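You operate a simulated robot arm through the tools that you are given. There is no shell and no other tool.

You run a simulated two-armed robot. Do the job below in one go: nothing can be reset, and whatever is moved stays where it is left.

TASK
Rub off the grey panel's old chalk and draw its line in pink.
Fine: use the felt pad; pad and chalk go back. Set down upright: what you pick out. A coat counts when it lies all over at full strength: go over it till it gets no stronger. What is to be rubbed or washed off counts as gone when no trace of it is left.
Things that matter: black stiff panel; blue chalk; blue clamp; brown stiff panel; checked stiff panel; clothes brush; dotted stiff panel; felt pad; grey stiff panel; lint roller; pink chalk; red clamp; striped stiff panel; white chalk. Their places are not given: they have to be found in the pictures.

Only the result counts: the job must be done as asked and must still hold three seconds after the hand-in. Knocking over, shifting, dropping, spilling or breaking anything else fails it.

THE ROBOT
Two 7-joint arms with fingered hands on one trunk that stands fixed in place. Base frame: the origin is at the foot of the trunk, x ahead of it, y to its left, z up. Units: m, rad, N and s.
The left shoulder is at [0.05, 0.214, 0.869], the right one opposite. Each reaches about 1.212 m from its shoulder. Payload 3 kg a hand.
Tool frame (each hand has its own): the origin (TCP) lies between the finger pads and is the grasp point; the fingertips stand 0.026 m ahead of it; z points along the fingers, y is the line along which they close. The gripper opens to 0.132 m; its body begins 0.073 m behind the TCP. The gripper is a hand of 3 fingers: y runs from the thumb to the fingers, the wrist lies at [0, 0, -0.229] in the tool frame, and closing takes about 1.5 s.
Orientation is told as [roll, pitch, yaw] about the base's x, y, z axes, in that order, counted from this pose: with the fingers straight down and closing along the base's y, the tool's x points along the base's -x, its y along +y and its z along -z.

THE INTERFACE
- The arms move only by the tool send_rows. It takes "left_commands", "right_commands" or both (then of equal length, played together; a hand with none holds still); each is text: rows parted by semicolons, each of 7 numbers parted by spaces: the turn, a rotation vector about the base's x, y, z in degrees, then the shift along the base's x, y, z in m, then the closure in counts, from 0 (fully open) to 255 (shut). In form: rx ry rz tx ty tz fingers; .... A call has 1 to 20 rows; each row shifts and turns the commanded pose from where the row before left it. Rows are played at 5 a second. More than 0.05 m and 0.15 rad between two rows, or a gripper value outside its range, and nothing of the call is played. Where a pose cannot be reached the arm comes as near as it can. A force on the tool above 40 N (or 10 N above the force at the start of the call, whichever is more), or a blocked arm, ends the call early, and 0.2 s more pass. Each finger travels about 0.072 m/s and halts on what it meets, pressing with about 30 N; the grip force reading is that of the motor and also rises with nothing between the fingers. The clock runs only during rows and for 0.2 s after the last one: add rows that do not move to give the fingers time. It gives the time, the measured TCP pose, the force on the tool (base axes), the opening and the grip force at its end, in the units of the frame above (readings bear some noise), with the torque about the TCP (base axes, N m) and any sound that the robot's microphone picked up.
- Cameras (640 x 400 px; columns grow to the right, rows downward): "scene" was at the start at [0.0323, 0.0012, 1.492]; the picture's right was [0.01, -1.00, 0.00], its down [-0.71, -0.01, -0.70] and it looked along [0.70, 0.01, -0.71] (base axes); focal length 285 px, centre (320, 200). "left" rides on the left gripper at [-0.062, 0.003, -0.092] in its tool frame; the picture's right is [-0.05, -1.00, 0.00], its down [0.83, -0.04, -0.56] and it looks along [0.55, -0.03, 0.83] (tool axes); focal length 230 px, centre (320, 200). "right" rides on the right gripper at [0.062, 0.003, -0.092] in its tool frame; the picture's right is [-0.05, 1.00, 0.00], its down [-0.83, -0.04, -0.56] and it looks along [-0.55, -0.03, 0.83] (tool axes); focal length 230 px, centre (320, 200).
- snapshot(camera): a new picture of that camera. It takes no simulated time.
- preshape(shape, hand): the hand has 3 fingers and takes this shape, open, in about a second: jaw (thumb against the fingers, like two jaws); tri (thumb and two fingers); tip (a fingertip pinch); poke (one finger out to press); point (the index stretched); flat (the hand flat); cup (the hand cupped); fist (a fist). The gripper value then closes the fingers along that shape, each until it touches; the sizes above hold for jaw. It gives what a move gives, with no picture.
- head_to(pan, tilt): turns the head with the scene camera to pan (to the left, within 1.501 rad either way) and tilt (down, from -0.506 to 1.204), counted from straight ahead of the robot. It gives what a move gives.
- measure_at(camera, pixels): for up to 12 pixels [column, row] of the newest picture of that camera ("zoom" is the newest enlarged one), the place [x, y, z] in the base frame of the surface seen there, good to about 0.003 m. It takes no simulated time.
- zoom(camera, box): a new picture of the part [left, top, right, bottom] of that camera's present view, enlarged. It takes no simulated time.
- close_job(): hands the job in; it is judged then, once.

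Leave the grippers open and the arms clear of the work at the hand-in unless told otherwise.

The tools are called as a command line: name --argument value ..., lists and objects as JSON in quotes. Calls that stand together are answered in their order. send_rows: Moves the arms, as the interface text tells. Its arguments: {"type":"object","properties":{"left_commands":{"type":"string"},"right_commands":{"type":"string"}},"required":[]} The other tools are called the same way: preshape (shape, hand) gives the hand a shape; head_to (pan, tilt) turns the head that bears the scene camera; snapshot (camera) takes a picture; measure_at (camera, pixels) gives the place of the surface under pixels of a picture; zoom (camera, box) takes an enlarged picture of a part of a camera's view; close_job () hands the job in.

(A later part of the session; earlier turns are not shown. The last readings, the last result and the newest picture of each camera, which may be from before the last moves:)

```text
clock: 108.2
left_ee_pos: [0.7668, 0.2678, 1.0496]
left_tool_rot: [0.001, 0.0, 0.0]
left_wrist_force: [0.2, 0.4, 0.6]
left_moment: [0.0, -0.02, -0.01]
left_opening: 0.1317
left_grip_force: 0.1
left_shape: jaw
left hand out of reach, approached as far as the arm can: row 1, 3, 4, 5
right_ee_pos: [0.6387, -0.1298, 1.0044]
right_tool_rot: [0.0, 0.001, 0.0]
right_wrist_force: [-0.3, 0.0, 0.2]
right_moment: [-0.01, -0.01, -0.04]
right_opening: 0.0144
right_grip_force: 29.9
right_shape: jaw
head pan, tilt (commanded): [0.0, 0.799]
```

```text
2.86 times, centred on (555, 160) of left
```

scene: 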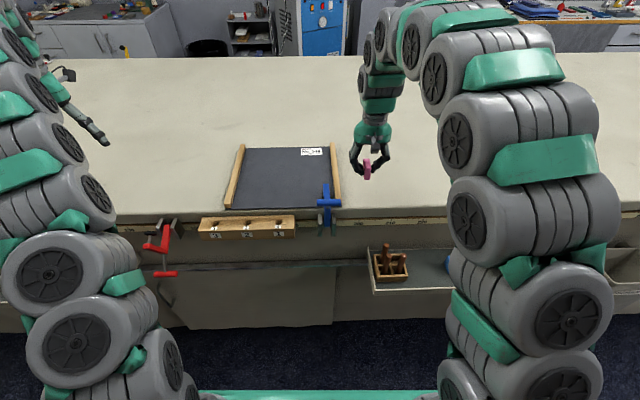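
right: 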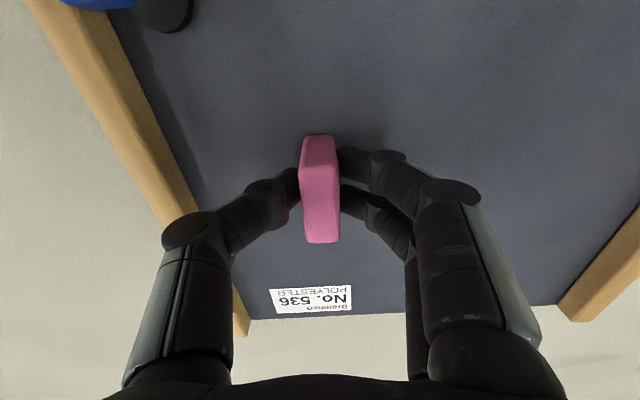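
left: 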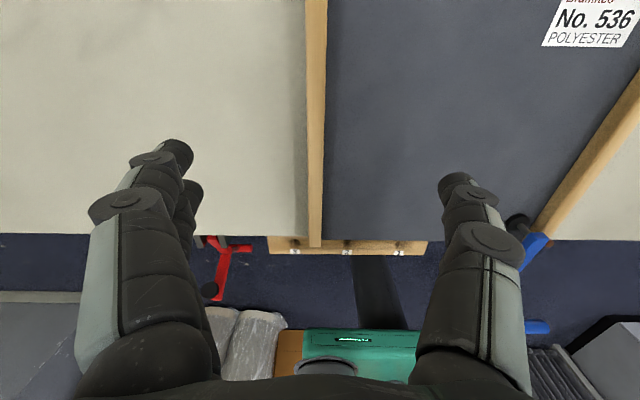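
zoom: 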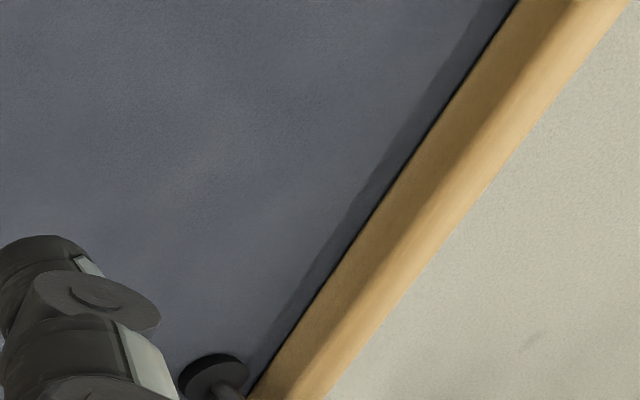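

Nothing printed anywhere on the panel. I check how the chalk sits in the right hand now.

zoom --camera "scene" --box '[340, 140, 400, 185]'

zoom --camera "right" --box '[260, 110, 380, 260]'

measure_at --camera "scene" --pixels '[[367, 162], [367, 170], [367, 176], [368, 179], [364, 172], [371, 172]]'

```text
8.89 times, centred on (370, 162) of scene
```

zoom: 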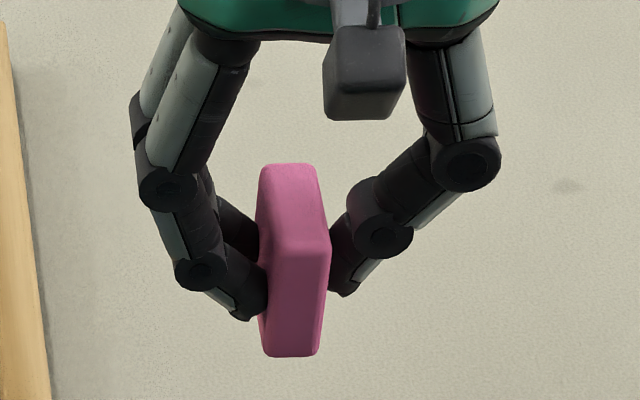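

```text
2.67 times, centred on (320, 185) of right
```

zoom: 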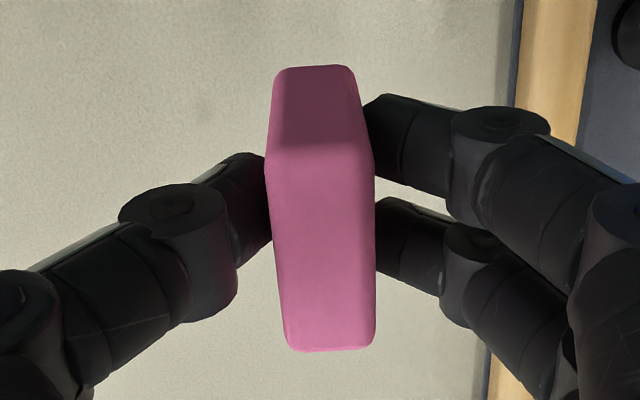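

```text
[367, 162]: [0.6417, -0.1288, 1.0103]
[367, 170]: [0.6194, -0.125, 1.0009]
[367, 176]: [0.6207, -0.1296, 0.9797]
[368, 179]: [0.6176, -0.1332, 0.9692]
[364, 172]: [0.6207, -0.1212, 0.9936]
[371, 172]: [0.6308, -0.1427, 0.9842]
```

Chalk sits fine. I want another look at the far-left: the blue mat and the hanging samples, in case other panels are there.

head_to --pan 0.7 --tilt 0.4

snapshot --camera "scene"

zoom --camera "scene" --box '[230, 140, 330, 200]'

zoom --camera "scene" --box '[260, 40, 320, 150]'

zoom --camera "scene" --box '[100, 160, 260, 280]'

```text
clock: 109.3
left_ee_pos: [0.7665, 0.2687, 1.0494]
left_tool_rot: [0.0, 0.0, 0.0]
left_wrist_force: [0.8, 0.2, -0.2]
left_moment: [0.02, 0.04, -0.02]
left_opening: 0.1323
left_grip_force: 0.0
left_shape: jaw
right_ee_pos: [0.6387, -0.1295, 1.0046]
right_tool_rot: [0.001, 0.002, -0.001]
right_wrist_force: [-0.1, 0.2, -0.5]
right_moment: [-0.01, -0.02, 0.02]
right_opening: 0.0139
right_grip_force: 29.8
right_shape: jaw
head pan, tilt (commanded): [0.7, 0.4]
```

```text
taken
```

scene: 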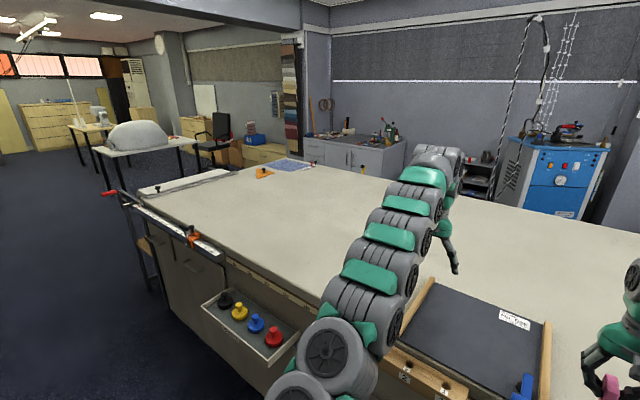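

```text
6.40 times, centred on (280, 170) of scene
```

zoom: 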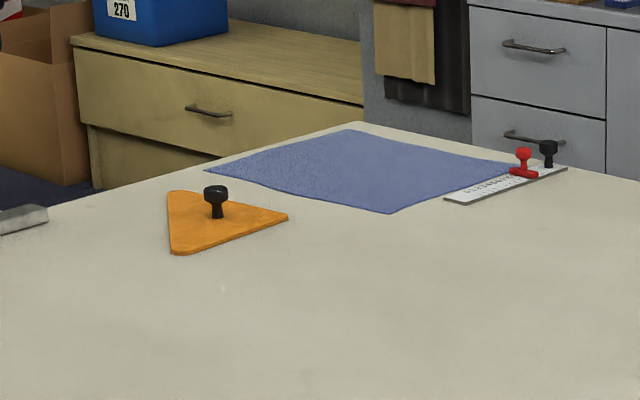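

```text
3.64 times, centred on (290, 95) of scene
```

zoom: 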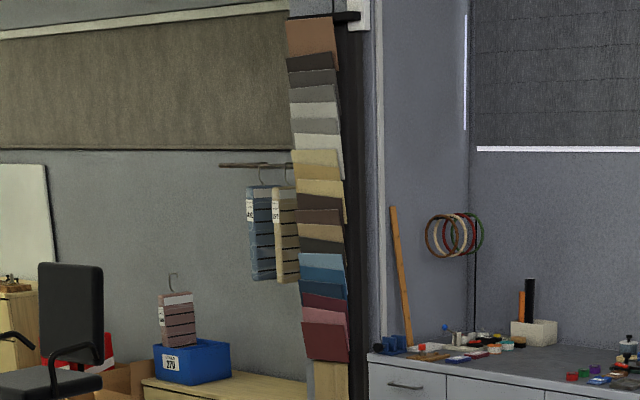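

```text
3.33 times, centred on (180, 220) of scene
```

zoom: 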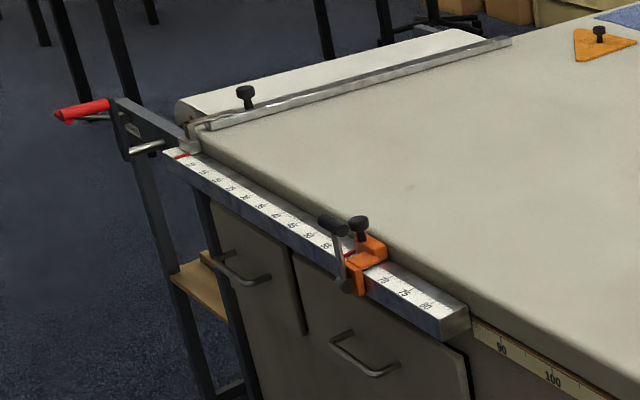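

The rest of the room holds no usable panels; only this clamped grey one is within reach. I'll move the left arm away again, then carefully test whether the chalk marks anywhere beside the strip.

send_rows --left_commands "0 0 0 -0.01 0.03 0.01 0;0 0 0 -0.01 0.045 0.01 0;0 0 0 -0.01 0.045 0.01 0;0 0 0 -0.01 0.045 0.01 0;0 0 0 -0.02 0.045 0 0;0 0 0 -0.02 0.045 0 0;0 0 0 -0.02 0.045 0 0;0 0 0 0 0 0 0" --right_commands "0 0 0 0 0 0 255;0 0 0 0 0 0 255;0 0 0 0.02 0.045 0 255;0 0 0 0.02 0.045 0 255;0 0 0 0.02 0.045 0 255;0 0 0 0.02 0.04 0 255;0 0 0 0 0 -0.035 255;0 0 0 0 0 -0.035 255"

head_to --pan 0.0 --tilt 0.8

```text
clock: 111.1
left_ee_pos: [0.657, 0.5658, 1.0745]
left_tool_rot: [0.001, 0.0, -0.001]
left_wrist_force: [-0.1, 0.8, -0.2]
left_moment: [0.02, 0.0, -0.04]
left_opening: 0.1317
left_grip_force: 0.1
left_shape: jaw
left hand out of reach, approached as far as the arm can: row 4
right_ee_pos: [0.7211, 0.0461, 0.9344]
right_tool_rot: [-0.001, 0.0, -0.002]
right_wrist_force: [-0.1, -0.2, -0.4]
right_moment: [-0.05, 0.02, -0.02]
right_opening: 0.0138
right_grip_force: 29.4
right_shape: jaw
head pan, tilt (commanded): [0.7, 0.4]
```

```text
clock: 112.1
left_ee_pos: [0.6571, 0.5652, 1.0744]
left_tool_rot: [-0.001, 0.0, 0.0]
left_wrist_force: [-0.1, 0.4, -0.5]
left_moment: [0.03, 0.0, 0.02]
left_opening: 0.132
left_grip_force: 0.1
left_shape: jaw
right_ee_pos: [0.7217, 0.0462, 0.9354]
right_tool_rot: [-0.001, 0.0, -0.002]
right_wrist_force: [-0.1, -0.9, -1.2]
right_moment: [0.0, 0.0, 0.01]
right_opening: 0.0144
right_grip_force: 29.9
right_shape: jaw
head pan, tilt (commanded): [0.0, 0.799]
```

I lower to contact and stroke sideways (+y) out of the strip by 4 cm as a test.

send_rows --right_commands "0 0 0 0 0 -0.005 255;0 0 0 0 0 -0.001 255;0 0 0 0 0 -0.001 255;0 0 0 0 0 0 255"

```text
clock: 113.1
left_ee_pos: [0.6567, 0.565, 1.0744]
left_tool_rot: [-0.001, 0.0, -0.001]
left_wrist_force: [0.1, -1.2, 0.4]
left_moment: [-0.01, 0.03, 0.0]
left_opening: 0.1318
left_grip_force: 0.0
left_shape: jaw
right_ee_pos: [0.7216, 0.0468, 0.9275]
right_tool_rot: [0.0, 0.0, -0.001]
right_wrist_force: [-0.3, 1.1, -1.0]
right_moment: [0.0, 0.01, 0.0]
right_opening: 0.0139
right_grip_force: 30.2
right_shape: jaw
head pan, tilt (commanded): [0.0, 0.799]
```

send_rows --right_commands "0 0 0 0 0 -0.001 255;0 0 0 0 0 -0.001 255;0 0 0 0 0 0 255"

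```text
clock: 113.9
left_ee_pos: [0.6578, 0.5651, 1.0763]
left_tool_rot: [-0.001, 0.001, -0.001]
left_wrist_force: [0.3, -1.1, 0.2]
left_moment: [0.02, 0.04, 0.04]
left_opening: 0.132
left_grip_force: 0.0
left_shape: jaw
right_ee_pos: [0.721, 0.045, 0.9254]
right_tool_rot: [0.002, 0.001, 0.0]
right_wrist_force: [-0.2, 1.0, -1.7]
right_moment: [0.02, -0.01, -0.01]
right_opening: 0.0141
right_grip_force: 30.2
right_shape: jaw
head pan, tilt (commanded): [0.0, 0.799]
```

Not yet in contact; the chalk has slid up a little in the grip. I lower further.

send_rows --right_commands "0 0 0 0 0 -0.001 255;0 0 0 0 0 -0.0005 255;0 0 0 0 0 0 255"

```text
clock: 114.7
left_ee_pos: [0.6577, 0.5657, 1.0744]
left_tool_rot: [-0.002, -0.001, 0.0]
left_wrist_force: [-0.1, 0.4, 0.3]
left_moment: [-0.02, 0.01, -0.03]
left_opening: 0.1317
left_grip_force: 0.1
left_shape: jaw
right_ee_pos: [0.721, 0.0454, 0.9237]
right_tool_rot: [0.0, -0.001, 0.0]
right_wrist_force: [-0.5, -1.7, 8.3]
right_moment: [0.03, 0.02, -0.01]
right_opening: 0.0144
right_grip_force: 29.9
right_shape: jaw
head pan, tilt (commanded): [0.0, 0.799]
```

Contact at 8 N. Stroke +y 4 cm and back.

send_rows --right_commands "0 0 0 0 0.015 0 255;0 0 0 0 0.015 0 255;0 0 0 0 0.015 0 255;0 0 0 0 -0.015 0 255;0 0 0 0 -0.015 0 255;0 0 0 0 -0.015 0 255;0 0 0 0 -0.015 0 255;0 0 0 0 -0.01 0 255;0 0 0 0 0 0 255"

zoom --camera "scene" --box '[250, 130, 350, 210]'

zoom --camera "right" --box '[200, 60, 440, 210]'

```text
clock: 116.7
left_ee_pos: [0.6575, 0.5664, 1.0759]
left_tool_rot: [0.0, 0.001, 0.0]
left_wrist_force: [-1.0, 0.0, -0.4]
left_moment: [-0.03, -0.01, 0.0]
left_opening: 0.1318
left_grip_force: 0.1
left_shape: jaw
right_ee_pos: [0.7216, 0.0213, 0.9246]
right_tool_rot: [0.002, -0.001, 0.0]
right_wrist_force: [1.2, 2.3, 4.9]
right_moment: [0.11, 0.0, 0.02]
right_opening: 0.014
right_grip_force: 30.5
right_shape: jaw
head pan, tilt (commanded): [0.0, 0.799]
```

```text
5.00 times, centred on (300, 170) of scene
```

zoom: 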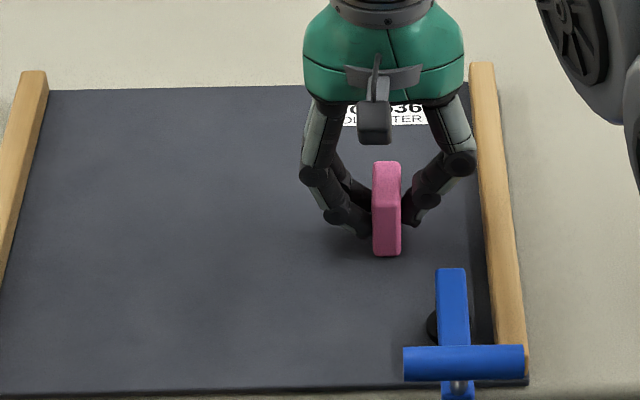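

```text
2.67 times, centred on (320, 135) of right
```

zoom: 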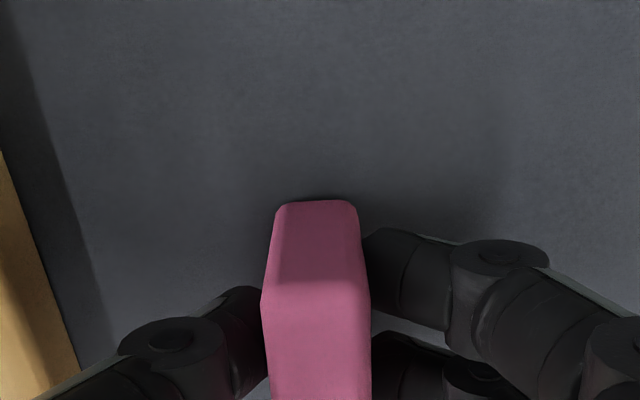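

No mark there either. I continue the test sweep over the left half of the panel at light pressure.

send_rows --right_commands "0 0 0 0 0.03 0 255;0 0 0 0 0.03 0 255;0 0 0 0 0.03 0 255;0 0 0 0 0.03 0 255;0 0 0 0 0.03 0 255;0 0 0 0 0.03 0 255;0 0 0 0 0.01 0 255;0 0 0 0 0 0 255"

zoom --camera "scene" --box '[220, 130, 350, 215]'

```text
clock: 118.5
left_ee_pos: [0.6571, 0.5661, 1.0751]
left_tool_rot: [0.001, 0.0, 0.0]
left_wrist_force: [0.5, 0.0, -0.3]
left_moment: [0.0, -0.02, 0.0]
left_opening: 0.1317
left_grip_force: 0.1
left_shape: jaw
right_ee_pos: [0.716, 0.2018, 0.9226]
right_tool_rot: [0.001, -0.009, -0.007]
right_wrist_force: [2.4, -3.9, 19.2]
right_moment: [-0.01, -0.03, 0.04]
right_opening: 0.0154
right_grip_force: 29.8
right_shape: jaw
right hand out of reach, approached as far as the arm can: row 6, 7
head pan, tilt (commanded): [0.0, 0.799]
stopped in row 8 (right hand): the force on the tool passed its limit at 42 N (the readings are from after the stop); the commanded pose is now the measured one
```

```text
4.71 times, centred on (285, 172) of scene
```

zoom: 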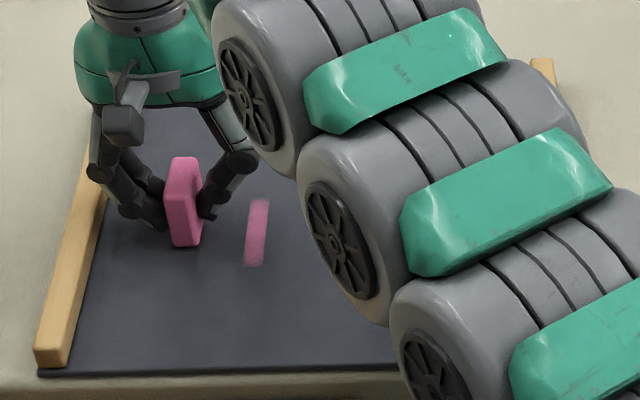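

A pink mark has appeared at zoom (258,235), on the left half: so the line's place is there, not under the old chalk. The arm was near its reach limit and pressed too hard; I lift at once and look.

send_rows --right_commands "0 0 0 0 0 0.01 255;0 0 0 0 0 0.02 255;0 0 0 -0.01 -0.02 0.03 255;0 0 0 -0.02 -0.04 0.02 255;0 0 0 -0.02 -0.04 0 255;0 0 0 -0.02 -0.04 0 255;0 0 0 0 -0.045 0 255;0 0 0 0 -0.045 0 255;0 0 0 0 -0.045 0 255;0 0 0 0 -0.045 0 255;0 0 0 0 0 0 255"

snapshot --camera "scene"

zoom --camera "scene" --box '[225, 140, 345, 215]'

zoom --camera "scene" --box '[255, 165, 290, 195]'

```text
clock: 120.9
left_ee_pos: [0.6571, 0.5645, 1.0753]
left_tool_rot: [0.0, -0.001, 0.001]
left_wrist_force: [0.1, 0.6, 0.4]
left_moment: [-0.02, -0.04, 0.0]
left_opening: 0.1317
left_grip_force: 0.1
left_shape: jaw
right_ee_pos: [0.6403, -0.1191, 0.9895]
right_tool_rot: [0.0, -0.007, -0.006]
right_wrist_force: [-0.1, -0.8, -0.6]
right_moment: [0.03, 0.01, 0.0]
right_opening: 0.0144
right_grip_force: 30.6
right_shape: jaw
right hand out of reach, approached as far as the arm can: row 2
head pan, tilt (commanded): [0.0, 0.799]
```

```text
taken
```

scene: 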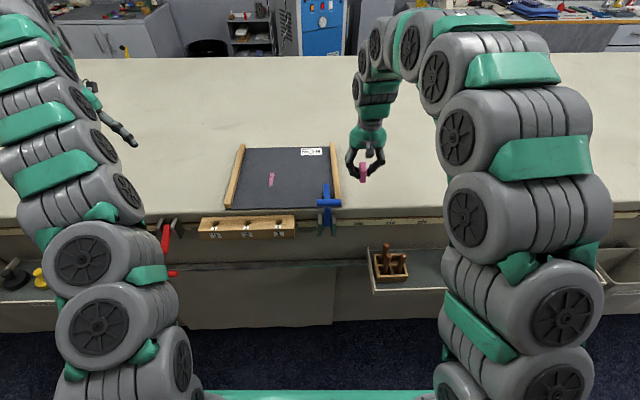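

```text
5.33 times, centred on (285, 178) of scene
```

zoom: 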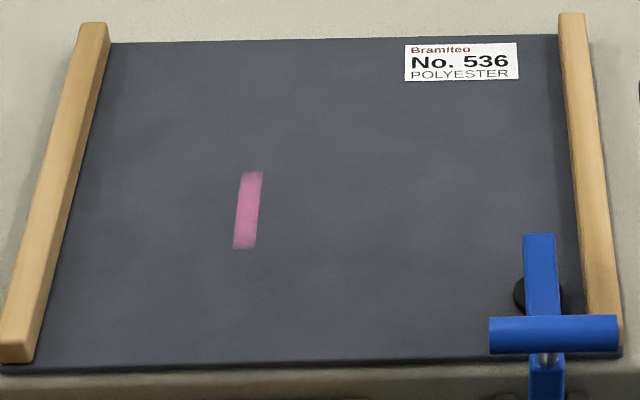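

```text
13.33 times, centred on (272, 180) of scene
```

zoom: 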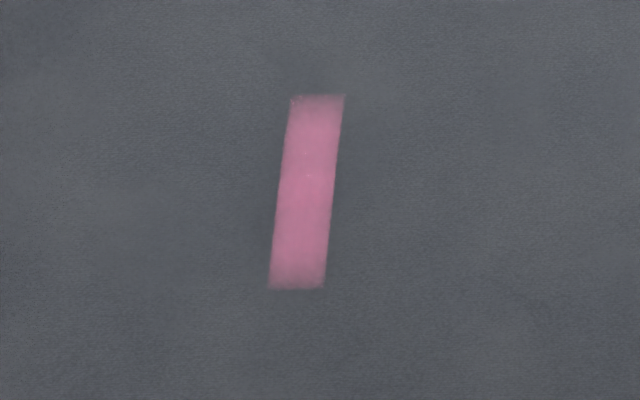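

A clean pink strip in the line's place, limited in width by the line itself. I measure its corners.

measure_at --camera "zoom" --pixels '[[295, 100], [340, 100], [272, 285], [322, 285], [307, 190], [284, 190], [331, 190]]'

```text
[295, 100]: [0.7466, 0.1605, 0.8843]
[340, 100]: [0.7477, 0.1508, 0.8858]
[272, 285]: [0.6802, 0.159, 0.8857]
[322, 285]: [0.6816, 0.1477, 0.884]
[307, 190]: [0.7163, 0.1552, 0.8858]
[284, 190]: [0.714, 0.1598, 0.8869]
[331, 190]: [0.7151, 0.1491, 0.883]
```

The line's strip is about 12 mm wide, y≈0.148–0.160, running along x at about y≈0.154; its length I don't know yet. I go back there with the chalk, straightening the hand's small turn.

send_rows --right_commands "0 0.4 0.35 0.03 0.01 0.03 255;0 0 0 0.03 0.03 0 255;0 0 0 0.01 0.045 0 255;0 0 0 0 0.045 0 255;0 0 0 0 0.045 0 255;0 0 0 0 0.045 0 255;0 0 0 0 0.045 0 255;0 0 0 0 0.009 -0.02 255;0 0 0 0 0 -0.03 255;0 0 0 0 0 -0.025 255;0 0 0 0 0 -0.01 255;0 0 0 0 0 0 255"

snapshot --camera "right"

```text
clock: 123.5
left_ee_pos: [0.6577, 0.5666, 1.0754]
left_tool_rot: [0.0, 0.0, 0.001]
left_wrist_force: [-0.3, 0.3, 0.4]
left_moment: [-0.04, 0.01, -0.03]
left_opening: 0.1321
left_grip_force: 0.0
left_shape: jaw
right_ee_pos: [0.712, 0.1435, 0.933]
right_tool_rot: [0.0, 0.002, 0.0]
right_wrist_force: [0.7, -0.1, -1.1]
right_moment: [0.0, -0.03, 0.03]
right_opening: 0.0141
right_grip_force: 29.8
right_shape: jaw
right hand out of reach, approached as far as the arm can: row 7
head pan, tilt (commanded): [0.0, 0.799]
```

```text
taken
```

right: 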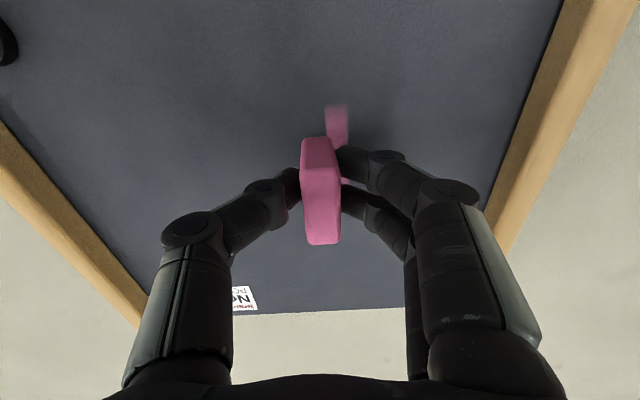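

The pink mark shows just to the +y side. I shift to y≈0.154 and lower to contact.

send_rows --right_commands "0 0 0 -0.005 0.0105 0 255;0 0 0 0 0 -0.007 255;0 0 0 0 0 -0.001 255;0 0 0 0 0 -0.001 255;0 0 0 0 0 0 255"

```text
clock: 124.7
left_ee_pos: [0.6578, 0.5656, 1.0762]
left_tool_rot: [0.0, 0.0, -0.001]
left_wrist_force: [0.7, -0.6, -0.3]
left_moment: [-0.03, -0.01, 0.02]
left_opening: 0.1317
left_grip_force: 0.0
left_shape: jaw
right_ee_pos: [0.7072, 0.1534, 0.9263]
right_tool_rot: [0.0, 0.001, 0.002]
right_wrist_force: [0.7, -0.6, -0.7]
right_moment: [0.0, 0.01, 0.01]
right_opening: 0.0142
right_grip_force: 29.8
right_shape: jaw
head pan, tilt (commanded): [0.0, 0.799]
```

send_rows --right_commands "0 0 0 0 0 -0.001 255;0 0 0 0 0 -0.001 255;0 0 0 0 0 -0.001 255;0 0 0 0 0 0 255"

```text
clock: 125.7
left_ee_pos: [0.6572, 0.5653, 1.0748]
left_tool_rot: [0.0, 0.001, 0.001]
left_wrist_force: [1.0, 0.0, 0.4]
left_moment: [0.03, 0.01, 0.01]
left_opening: 0.1318
left_grip_force: 0.0
left_shape: jaw
right_ee_pos: [0.7074, 0.1543, 0.9227]
right_tool_rot: [0.001, -0.001, 0.001]
right_wrist_force: [-4.8, -2.3, 15.2]
right_moment: [0.05, 0.07, 0.01]
right_opening: 0.0144
right_grip_force: 29.9
right_shape: jaw
head pan, tilt (commanded): [0.0, 0.799]
```

15 N is a bit much; I ease 0.7 mm and stroke toward -x along the line, 9 cm.

send_rows --right_commands "0 0 0 0 0 0.0007 255;0 0 0 -0.015 -0.0004 0 255;0 0 0 -0.015 -0.0004 0 255;0 0 0 -0.015 -0.0004 0 255;0 0 0 -0.015 -0.0004 0 255;0 0 0 -0.015 -0.0004 0 255;0 0 0 -0.015 -0.0004 0 255;0 0 0 0 0 0 255"

zoom --camera "scene" --box '[225, 130, 345, 215]'

zoom --camera "right" --box '[240, 100, 420, 290]'

```text
clock: 127.5
left_ee_pos: [0.6583, 0.5665, 1.0736]
left_tool_rot: [0.0, -0.001, 0.0]
left_wrist_force: [-0.4, -0.4, 0.6]
left_moment: [-0.02, -0.02, -0.02]
left_opening: 0.132
left_grip_force: 0.0
left_shape: jaw
right_ee_pos: [0.6179, 0.1511, 0.9223]
right_tool_rot: [0.0, 0.0, 0.002]
right_wrist_force: [5.1, -0.2, 14.1]
right_moment: [0.05, -0.08, 0.0]
right_opening: 0.0145
right_grip_force: 30.9
right_shape: jaw
head pan, tilt (commanded): [0.0, 0.799]
```

```text
4.71 times, centred on (285, 172) of scene
```

zoom: 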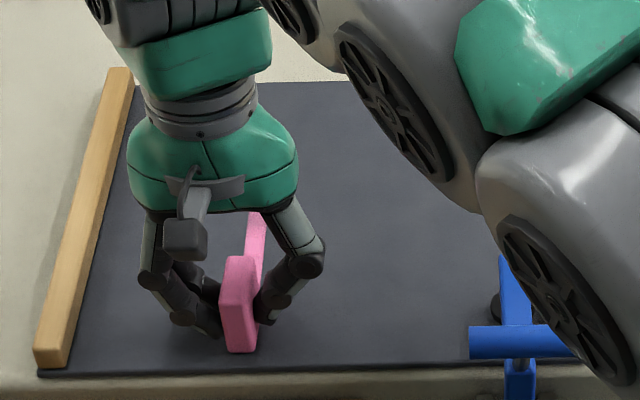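

```text
2.11 times, centred on (330, 195) of right
```

zoom: 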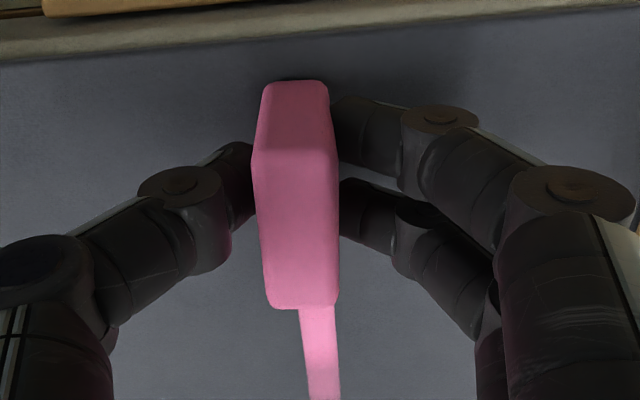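

The line continues beneath. I lift and move aside to see how far it reaches toward the front.

send_rows --right_commands "0 0 0 0 0 0.02 255;0 0 0 0 0 0.04 255;0 0 0 0.01 -0.03 0.03 255;0 0 0 0.02 -0.04 0.01 255;0 0 0 0.02 -0.04 0 255;0 0 0 0 -0.045 0 255;0 0 0 0 -0.045 0 255;0 0 0 0 -0.045 0 255;0 0 0 0 -0.045 0 255;0 0 0 0 0 0 255"

zoom --camera "scene" --box '[225, 140, 345, 215]'

zoom --camera "scene" --box '[240, 155, 300, 210]'

```text
clock: 129.7
left_ee_pos: [0.6577, 0.5645, 1.0752]
left_tool_rot: [0.0, 0.0, 0.001]
left_wrist_force: [0.7, 0.3, 0.2]
left_moment: [0.01, 0.03, -0.01]
left_opening: 0.132
left_grip_force: 0.1
left_shape: jaw
right_ee_pos: [0.6676, -0.1398, 1.0247]
right_tool_rot: [-0.001, -0.002, 0.002]
right_wrist_force: [-0.3, 0.1, 0.0]
right_moment: [0.0, -0.01, 0.02]
right_opening: 0.0143
right_grip_force: 30.2
right_shape: jaw
head pan, tilt (commanded): [0.0, 0.799]
```

```text
5.33 times, centred on (285, 178) of scene
```

zoom: 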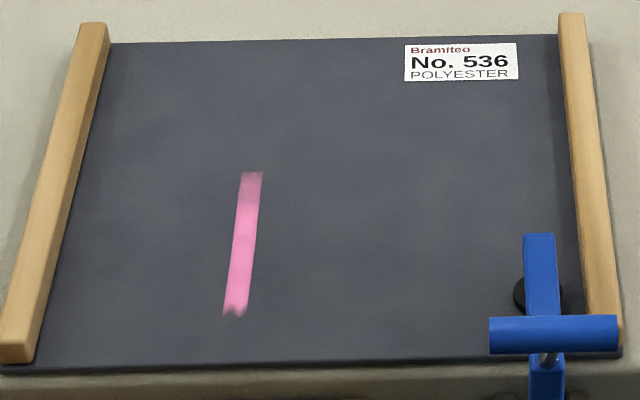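

```text
7.27 times, centred on (270, 182) of scene
```

zoom: 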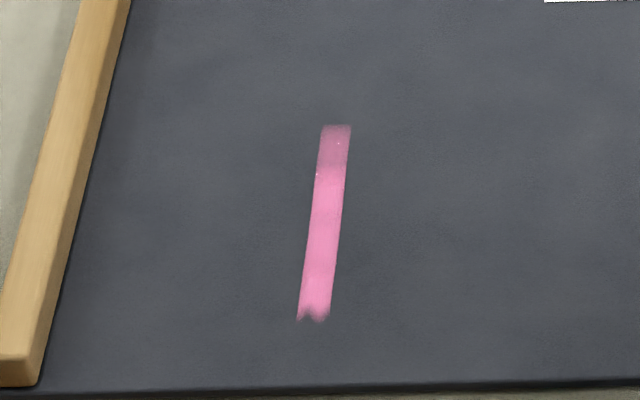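

The pink now reaches forward to a soft end at zoom (313,318). I measure both ends.

measure_at --camera "zoom" --pixels '[[300, 312], [313, 316], [326, 316], [313, 300], [336, 128], [322, 180], [346, 180], [330, 220], [304, 280], [330, 280]]'

zoom --camera "scene" --box '[258, 188, 278, 204]'

zoom --camera "scene" --box '[260, 164, 284, 184]'

```text
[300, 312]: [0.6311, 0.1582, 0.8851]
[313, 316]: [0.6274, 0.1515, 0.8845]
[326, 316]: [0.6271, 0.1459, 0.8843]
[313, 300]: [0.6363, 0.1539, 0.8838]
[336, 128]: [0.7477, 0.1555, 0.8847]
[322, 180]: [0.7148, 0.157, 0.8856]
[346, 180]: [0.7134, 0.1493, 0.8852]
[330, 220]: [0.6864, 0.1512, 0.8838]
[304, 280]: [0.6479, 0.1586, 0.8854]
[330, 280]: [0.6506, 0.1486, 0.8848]
```

```text
16.00 times, centred on (268, 196) of scene
```

zoom: 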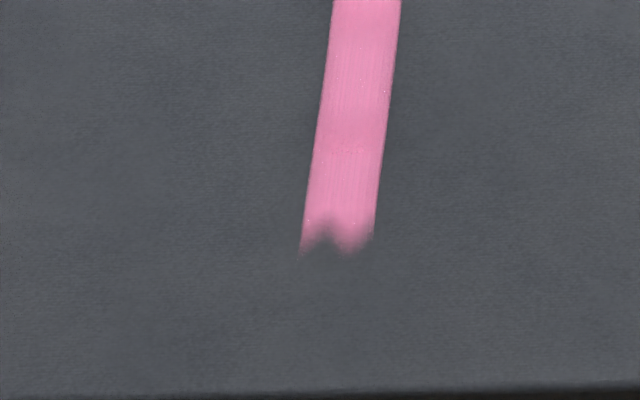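

```text
16.00 times, centred on (272, 174) of scene
```

zoom: 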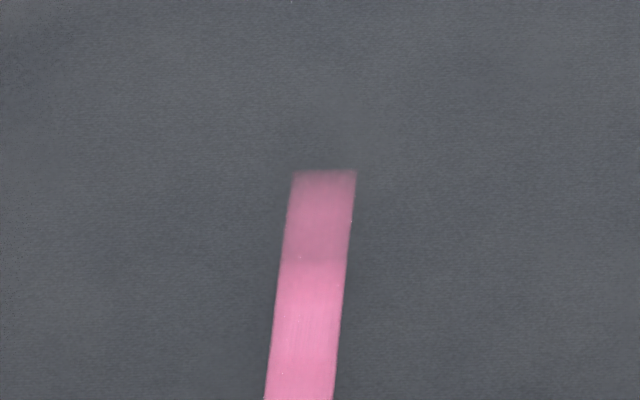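

The near end seems to be at x≈0.63, while the far end is still open beyond 0.748, which the right arm cannot reach with a vertical hand. I'll set the chalk upright on free bench at (0.67,-0.20), and regrip it with the hand tilted so that the wrist lies further back.

send_rows --right_commands "0 0 0 0 -0.03 0 255;0 0 0 0 -0.03 -0.02 255;0 0 0 0 0 -0.04 255;0 0 0 0 0 -0.03 255;0 0 0 0 0 -0.008 255;0 0 0 0 0 -0.004 255;0 0 0 0 0 0 255"

snapshot --camera "right"

```text
clock: 131.3
left_ee_pos: [0.6574, 0.5657, 1.0738]
left_tool_rot: [0.0, 0.001, -0.001]
left_wrist_force: [0.1, -0.3, -0.1]
left_moment: [0.02, -0.03, -0.03]
left_opening: 0.1319
left_grip_force: 0.1
left_shape: jaw
right_ee_pos: [0.6674, -0.1998, 0.9209]
right_tool_rot: [0.0, 0.0, 0.001]
right_wrist_force: [-0.1, 0.2, 0.0]
right_moment: [0.0, 0.02, 0.04]
right_opening: 0.0143
right_grip_force: 30.1
right_shape: jaw
head pan, tilt (commanded): [0.0, 0.799]
```

```text
taken
```

right: 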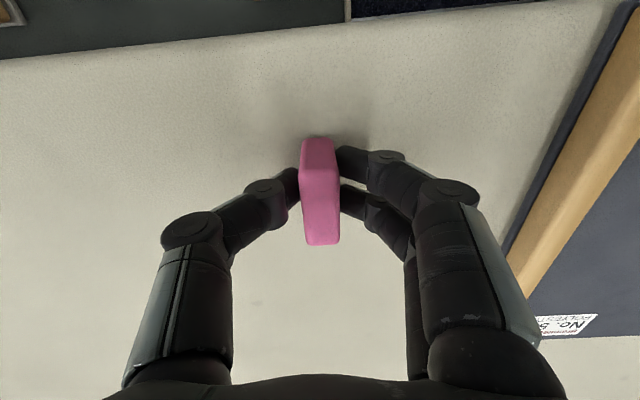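

I lower to light contact on the bench in small steps.

send_rows --right_commands "0 0 0 0 0 -0.002 255;0 0 0 0 0 -0.001 255;0 0 0 0 0 0 255"

```text
clock: 132.1
left_ee_pos: [0.6577, 0.5656, 1.0744]
left_tool_rot: [0.0, 0.001, -0.001]
left_wrist_force: [-0.3, -0.2, -0.9]
left_moment: [-0.02, -0.04, 0.02]
left_opening: 0.1319
left_grip_force: 0.1
left_shape: jaw
right_ee_pos: [0.6669, -0.1996, 0.9183]
right_tool_rot: [0.001, -0.001, 0.0]
right_wrist_force: [-0.3, 0.7, -0.8]
right_moment: [0.02, -0.02, -0.02]
right_opening: 0.0142
right_grip_force: 30.1
right_shape: jaw
head pan, tilt (commanded): [0.0, 0.799]
```

send_rows --right_commands "0 0 0 0 0 -0.001 255;0 0 0 0 0 -0.001 255;0 0 0 0 0 0 255"

```text
clock: 132.9
left_ee_pos: [0.6569, 0.5653, 1.0755]
left_tool_rot: [0.0, 0.001, -0.001]
left_wrist_force: [-0.2, -0.1, 0.0]
left_moment: [0.03, -0.03, -0.02]
left_opening: 0.1321
left_grip_force: 0.1
left_shape: jaw
right_ee_pos: [0.669, -0.1986, 0.9166]
right_tool_rot: [0.001, 0.0, 0.0]
right_wrist_force: [-2.5, -3.3, 18.2]
right_moment: [0.01, 0.04, -0.02]
right_opening: 0.0143
right_grip_force: 30.0
right_shape: jaw
head pan, tilt (commanded): [0.0, 0.799]
```

Contact. I ease 1.5 mm and open to 185 counts.

send_rows --right_commands "0 0 0 0 0 0.0015 255;0 0 0 0 0 0 235;0 0 0 0 0 0 220;0 0 0 0 0 0 205;0 0 0 0 0 0 190;0 0 0 0 0 0 170;0 0 0 0 0 0 170;0 0 0 0 0 0 170"

snapshot --camera "right"

```text
clock: 134.7
left_ee_pos: [0.658, 0.5653, 1.0739]
left_tool_rot: [0.0, 0.002, 0.0]
left_wrist_force: [-0.6, 0.2, -0.3]
left_moment: [0.02, -0.02, 0.03]
left_opening: 0.1317
left_grip_force: 0.1
left_shape: jaw
right_ee_pos: [0.6669, -0.1998, 0.9179]
right_tool_rot: [0.002, 0.0, 0.001]
right_wrist_force: [-0.2, 0.6, 0.4]
right_moment: [0.02, -0.02, -0.01]
right_opening: 0.0436
right_grip_force: 0.0
right_shape: jaw
head pan, tilt (commanded): [0.0, 0.799]
```

```text
taken
```

right: 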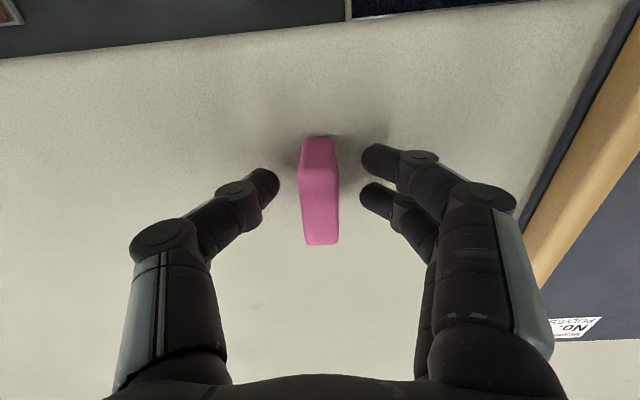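

The chalk stands upright. I rise 6 cm and tilt the hand by -25° about y.

send_rows --right_commands "0 0 0 0 0 0.03 170;0 0 0 0 0 0.03 170;0 -6.25 0 0 0 0 170;0 -6.25 0 0 0 0 170;0 -6.25 0 0 0 0 170;0 -6.25 0 0 0 0 170;0 0 0 0 0 0 170"

snapshot --camera "right"

zoom --camera "scene" --box '[320, 100, 460, 220]'

```text
clock: 136.3
left_ee_pos: [0.6564, 0.5651, 1.0749]
left_tool_rot: [-0.001, 0.002, 0.0]
left_wrist_force: [-1.0, 0.1, 0.0]
left_moment: [-0.04, -0.01, -0.02]
left_opening: 0.1322
left_grip_force: 0.1
left_shape: jaw
right_ee_pos: [0.6683, -0.1987, 0.978]
right_tool_rot: [0.0, -0.434, -0.001]
right_wrist_force: [0.9, -0.1, -0.1]
right_moment: [0.02, -0.01, 0.03]
right_opening: 0.0434
right_grip_force: 0.0
right_shape: jaw
head pan, tilt (commanded): [0.0, 0.799]
```

```text
taken
```

right: 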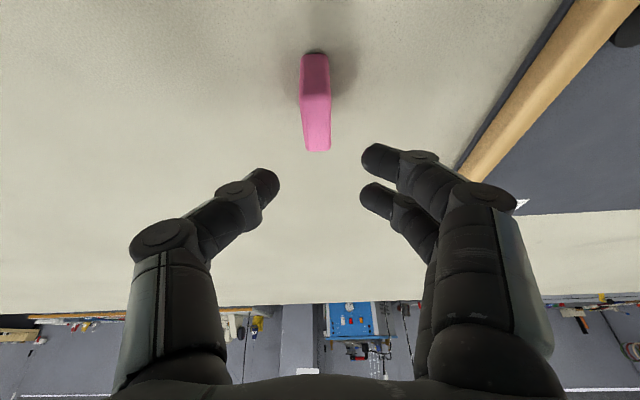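

```text
3.33 times, centred on (390, 160) of scene
```

zoom: 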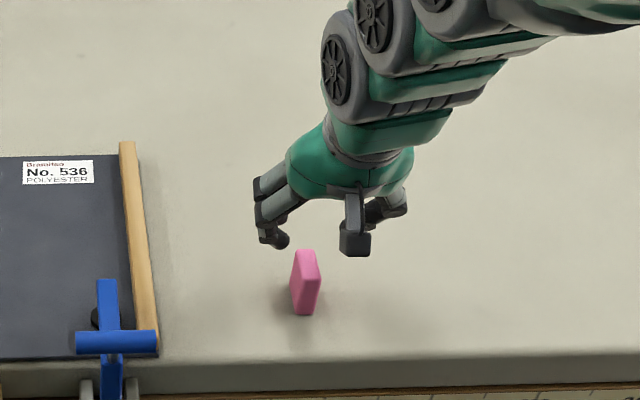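

The tilt is done. I measure the chalk on the bench.

measure_at --camera "right" --pixels '[[303, 96], [328, 96], [308, 145], [328, 145], [316, 110], [316, 60]]'

zoom --camera "scene" --box '[370, 170, 400, 200]'

measure_at --camera "zoom" --pixels '[[200, 60], [260, 60], [230, 100], [190, 130], [270, 130], [210, 250], [250, 260]]'

```text
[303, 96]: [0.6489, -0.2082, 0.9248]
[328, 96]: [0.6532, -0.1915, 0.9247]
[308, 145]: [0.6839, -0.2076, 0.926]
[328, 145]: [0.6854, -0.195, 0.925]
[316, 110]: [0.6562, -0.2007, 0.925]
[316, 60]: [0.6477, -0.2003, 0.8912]
```

```text
13.33 times, centred on (385, 185) of scene
```

zoom: 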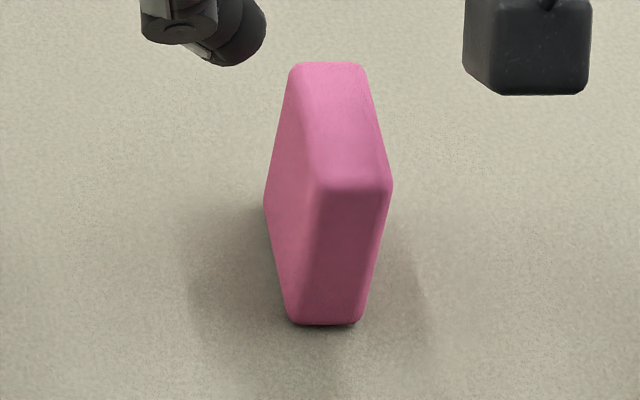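

```text
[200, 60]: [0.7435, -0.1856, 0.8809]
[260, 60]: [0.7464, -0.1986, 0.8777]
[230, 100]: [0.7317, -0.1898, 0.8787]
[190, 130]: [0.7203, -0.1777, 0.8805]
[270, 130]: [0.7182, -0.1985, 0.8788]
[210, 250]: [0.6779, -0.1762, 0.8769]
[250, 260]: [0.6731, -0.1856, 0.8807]
```

Chalk centre (0.667,-0.2005), top 0.925. I lower over it and close.

send_rows --right_commands "0 0 0 -0.003 -0.0015 -0.02 185;0 0 0 0 0 -0.02 190;0 0 0 0 0 -0.012 190;0 0 0 0 0 -0.005 190;0 0 0 0 0 0 190"

snapshot --camera "right"

zoom --camera "scene" --box '[350, 140, 420, 210]'

```text
clock: 137.5
left_ee_pos: [0.6579, 0.5651, 1.075]
left_tool_rot: [0.0, 0.001, 0.001]
left_wrist_force: [-0.1, -0.3, 0.6]
left_moment: [-0.02, 0.02, 0.0]
left_opening: 0.1321
left_grip_force: 0.0
left_shape: jaw
right_ee_pos: [0.6645, -0.2003, 0.9214]
right_tool_rot: [0.002, -0.437, 0.001]
right_wrist_force: [0.2, -0.2, -1.2]
right_moment: [-0.04, 0.01, 0.02]
right_opening: 0.034
right_grip_force: 0.0
right_shape: jaw
head pan, tilt (commanded): [0.0, 0.799]
```

```text
taken
```

right: 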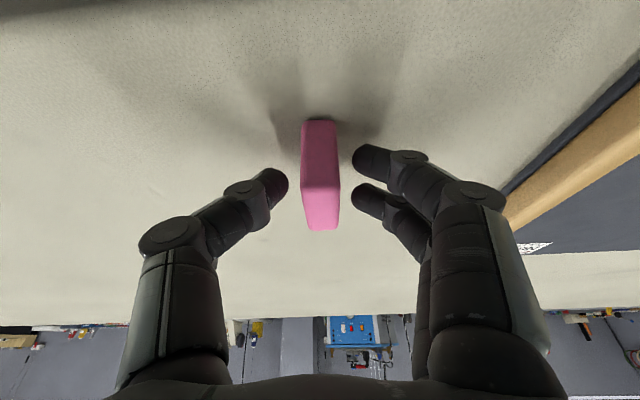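

```text
5.71 times, centred on (385, 175) of scene
```

zoom: 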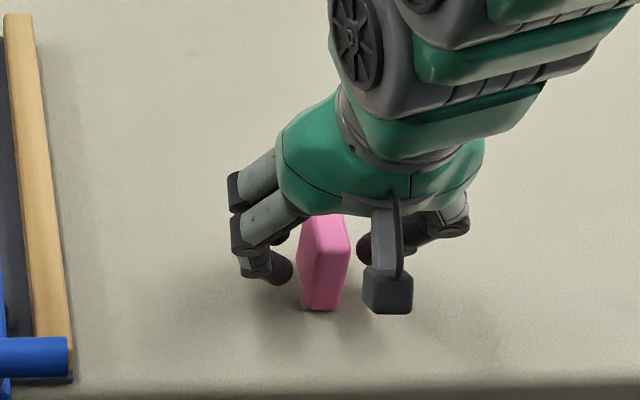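

Centred. Close.

send_rows --right_commands "0 0 0 0 0 -0.001 200;0 0 0 0 0 0 210;0 0 0 0 0 0 220;0 0 0 0 0 0 230;0 0 0 0 0 0 245;0 0 0 0 0 0 255;0 0 0 0 0 0 255;0 0 0 0 0 0 255"

snapshot --camera "right"

```text
clock: 139.3
left_ee_pos: [0.6583, 0.5651, 1.0742]
left_tool_rot: [-0.001, -0.001, 0.001]
left_wrist_force: [0.0, 0.2, 0.0]
left_moment: [0.02, 0.0, 0.0]
left_opening: 0.132
left_grip_force: 0.1
left_shape: jaw
right_ee_pos: [0.663, -0.2012, 0.92]
right_tool_rot: [0.0, -0.437, -0.001]
right_wrist_force: [-0.3, 0.7, -1.1]
right_moment: [0.01, 0.02, -0.01]
right_opening: 0.0127
right_grip_force: 29.6
right_shape: jaw
head pan, tilt (commanded): [0.0, 0.799]
```

```text
taken
```

right: 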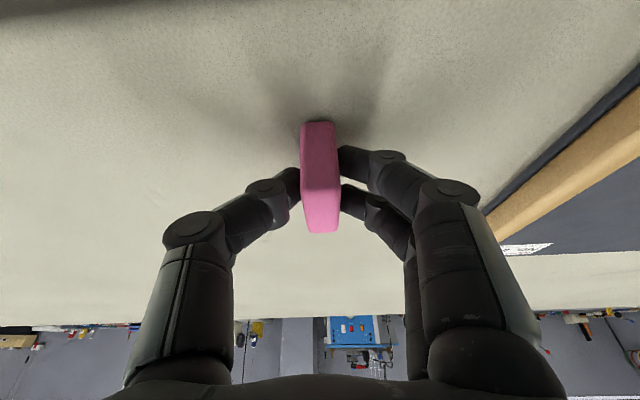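

Regripped with tilt: base 0.041 below the TCP, chalk centre 4 mm ahead of it. I lift and carry it over the line at (0.70, 0.155).

send_rows --right_commands "0 0 0 0 0 0.02 255;0 0 0 0 0 0.04 255;0 0 0 0 0 0.04 255;0 0 0 0.005 0.0445 0 255;0 0 0 0.005 0.0445 0 255;0 0 0 0.005 0.0445 0 255;0 0 0 0.005 0.0445 0 255;0 0 0 0.005 0.0445 0 255;0 0 0 0.004 0.0445 0 255;0 0 0 0.004 0.0445 0 255;0 0 0 0.004 0.0443 0 255;0 0 0 0 0 -0.03 255;0 0 0 0 0 -0.03 255;0 0 0 0 0 -0.02 255;0 0 0 0 0 0 255"

snapshot --camera "right"

zoom --camera "scene" --box '[200, 100, 360, 220]'

```text
clock: 142.5
left_ee_pos: [0.6568, 0.5661, 1.0756]
left_tool_rot: [0.0, -0.001, 0.0]
left_wrist_force: [-0.7, 0.2, 0.4]
left_moment: [0.0, 0.02, 0.02]
left_opening: 0.1319
left_grip_force: 0.0
left_shape: jaw
right_ee_pos: [0.7009, 0.1533, 0.9381]
right_tool_rot: [0.0, -0.437, 0.001]
right_wrist_force: [-0.5, -0.2, -0.5]
right_moment: [0.0, 0.02, 0.02]
right_opening: 0.0126
right_grip_force: 29.7
right_shape: jaw
head pan, tilt (commanded): [0.0, 0.799]
```

```text
taken
```

right: 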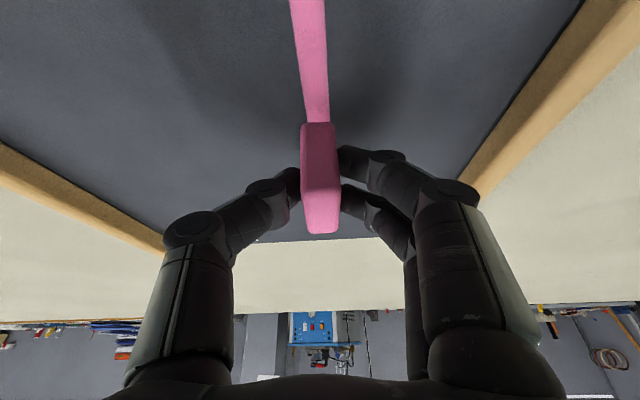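

```text
3.33 times, centred on (280, 160) of scene
```

zoom: 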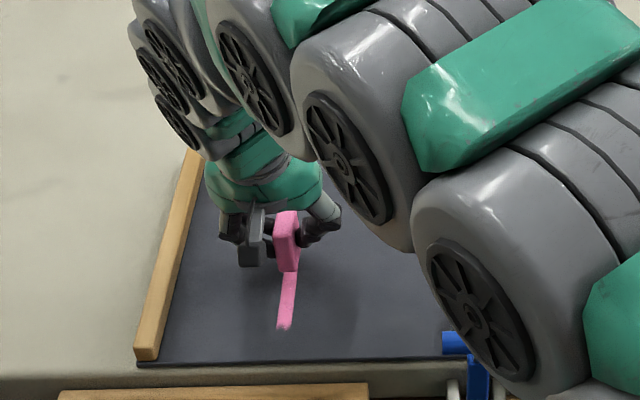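

Chalk is aligned over the line. I lower to contact (expected TCP z≈0.926).

send_rows --right_commands "0 0 0 0 0 -0.008 255;0 0 0 0 0 -0.002 255;0 0 0 0 0 -0.001 255;0 0 0 0 0 0 255"

```text
clock: 143.5
left_ee_pos: [0.6581, 0.5653, 1.0758]
left_tool_rot: [0.001, -0.001, 0.0]
left_wrist_force: [0.3, -0.4, 0.8]
left_moment: [0.02, 0.01, 0.05]
left_opening: 0.1318
left_grip_force: 0.0
left_shape: jaw
right_ee_pos: [0.7003, 0.1544, 0.9289]
right_tool_rot: [-0.002, -0.437, 0.001]
right_wrist_force: [-0.4, 0.2, 0.0]
right_moment: [-0.02, -0.01, -0.01]
right_opening: 0.0126
right_grip_force: 30.0
right_shape: jaw
head pan, tilt (commanded): [0.0, 0.799]
```

send_rows --right_commands "0 0 0 0 0 -0.001 255;0 0 0 0 0 -0.001 255;0 0 0 0 0 0 255"

```text
clock: 144.3
left_ee_pos: [0.6571, 0.5652, 1.0744]
left_tool_rot: [0.001, -0.001, 0.0]
left_wrist_force: [1.0, -1.1, -0.9]
left_moment: [-0.01, -0.02, 0.02]
left_opening: 0.132
left_grip_force: 0.1
left_shape: jaw
right_ee_pos: [0.7017, 0.1559, 0.927]
right_tool_rot: [0.001, -0.438, 0.0]
right_wrist_force: [0.3, -0.1, -0.6]
right_moment: [-0.02, -0.03, -0.04]
right_opening: 0.0123
right_grip_force: 30.1
right_shape: jaw
head pan, tilt (commanded): [0.0, 0.799]
```

send_rows --right_commands "0 0 0 0 0 -0.001 255;0 0 0 0 0 -0.0007 255;0 0 0 0 0 0 255"

```text
clock: 145.1
left_ee_pos: [0.6566, 0.5659, 1.0741]
left_tool_rot: [-0.001, 0.002, 0.001]
left_wrist_force: [0.6, 0.4, -0.2]
left_moment: [0.01, 0.0, 0.02]
left_opening: 0.1319
left_grip_force: 0.1
left_shape: jaw
right_ee_pos: [0.7028, 0.1551, 0.9255]
right_tool_rot: [0.0, -0.437, -0.002]
right_wrist_force: [-1.0, 0.2, 2.2]
right_moment: [0.03, 0.0, 0.01]
right_opening: 0.0124
right_grip_force: 30.0
right_shape: jaw
head pan, tilt (commanded): [0.0, 0.799]
```

Light contact. I press a touch more and stroke +x along the line in 1.5 cm rows to TCP x≈0.79.

send_rows --right_commands "0 0 0 0 0 -0.0006 255;0 0 0 0.015 0.0003 0 255;0 0 0 0.015 0.0003 0 255;0 0 0 0.015 0.0003 0 255;0 0 0 0.015 0.0003 0 255;0 0 0 0.015 0.0003 0 255;0 0 0 0.015 0.0003 0 255;0 0 0 0 0 0 255"

snapshot --camera "right"

zoom --camera "scene" --box '[220, 120, 340, 210]'

```text
clock: 146.9
left_ee_pos: [0.6571, 0.5651, 1.0747]
left_tool_rot: [0.001, 0.0, 0.001]
left_wrist_force: [0.1, 0.7, 0.4]
left_moment: [0.0, 0.03, 0.01]
left_opening: 0.1319
left_grip_force: 0.1
left_shape: jaw
right_ee_pos: [0.7888, 0.1561, 0.9241]
right_tool_rot: [0.001, -0.436, 0.0]
right_wrist_force: [-1.7, -1.3, 7.5]
right_moment: [-0.01, -0.02, 0.0]
right_opening: 0.013
right_grip_force: 29.7
right_shape: jaw
head pan, tilt (commanded): [0.0, 0.799]
```

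```text
taken
```

right: 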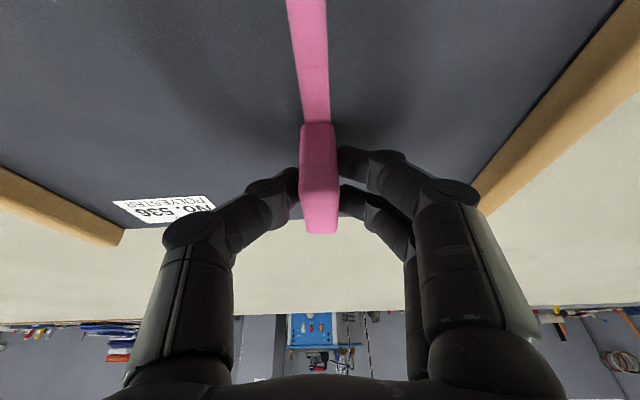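

```text
4.44 times, centred on (280, 165) of scene
```

zoom: 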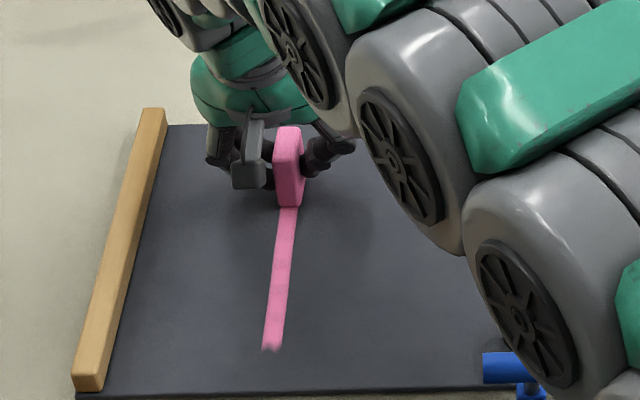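

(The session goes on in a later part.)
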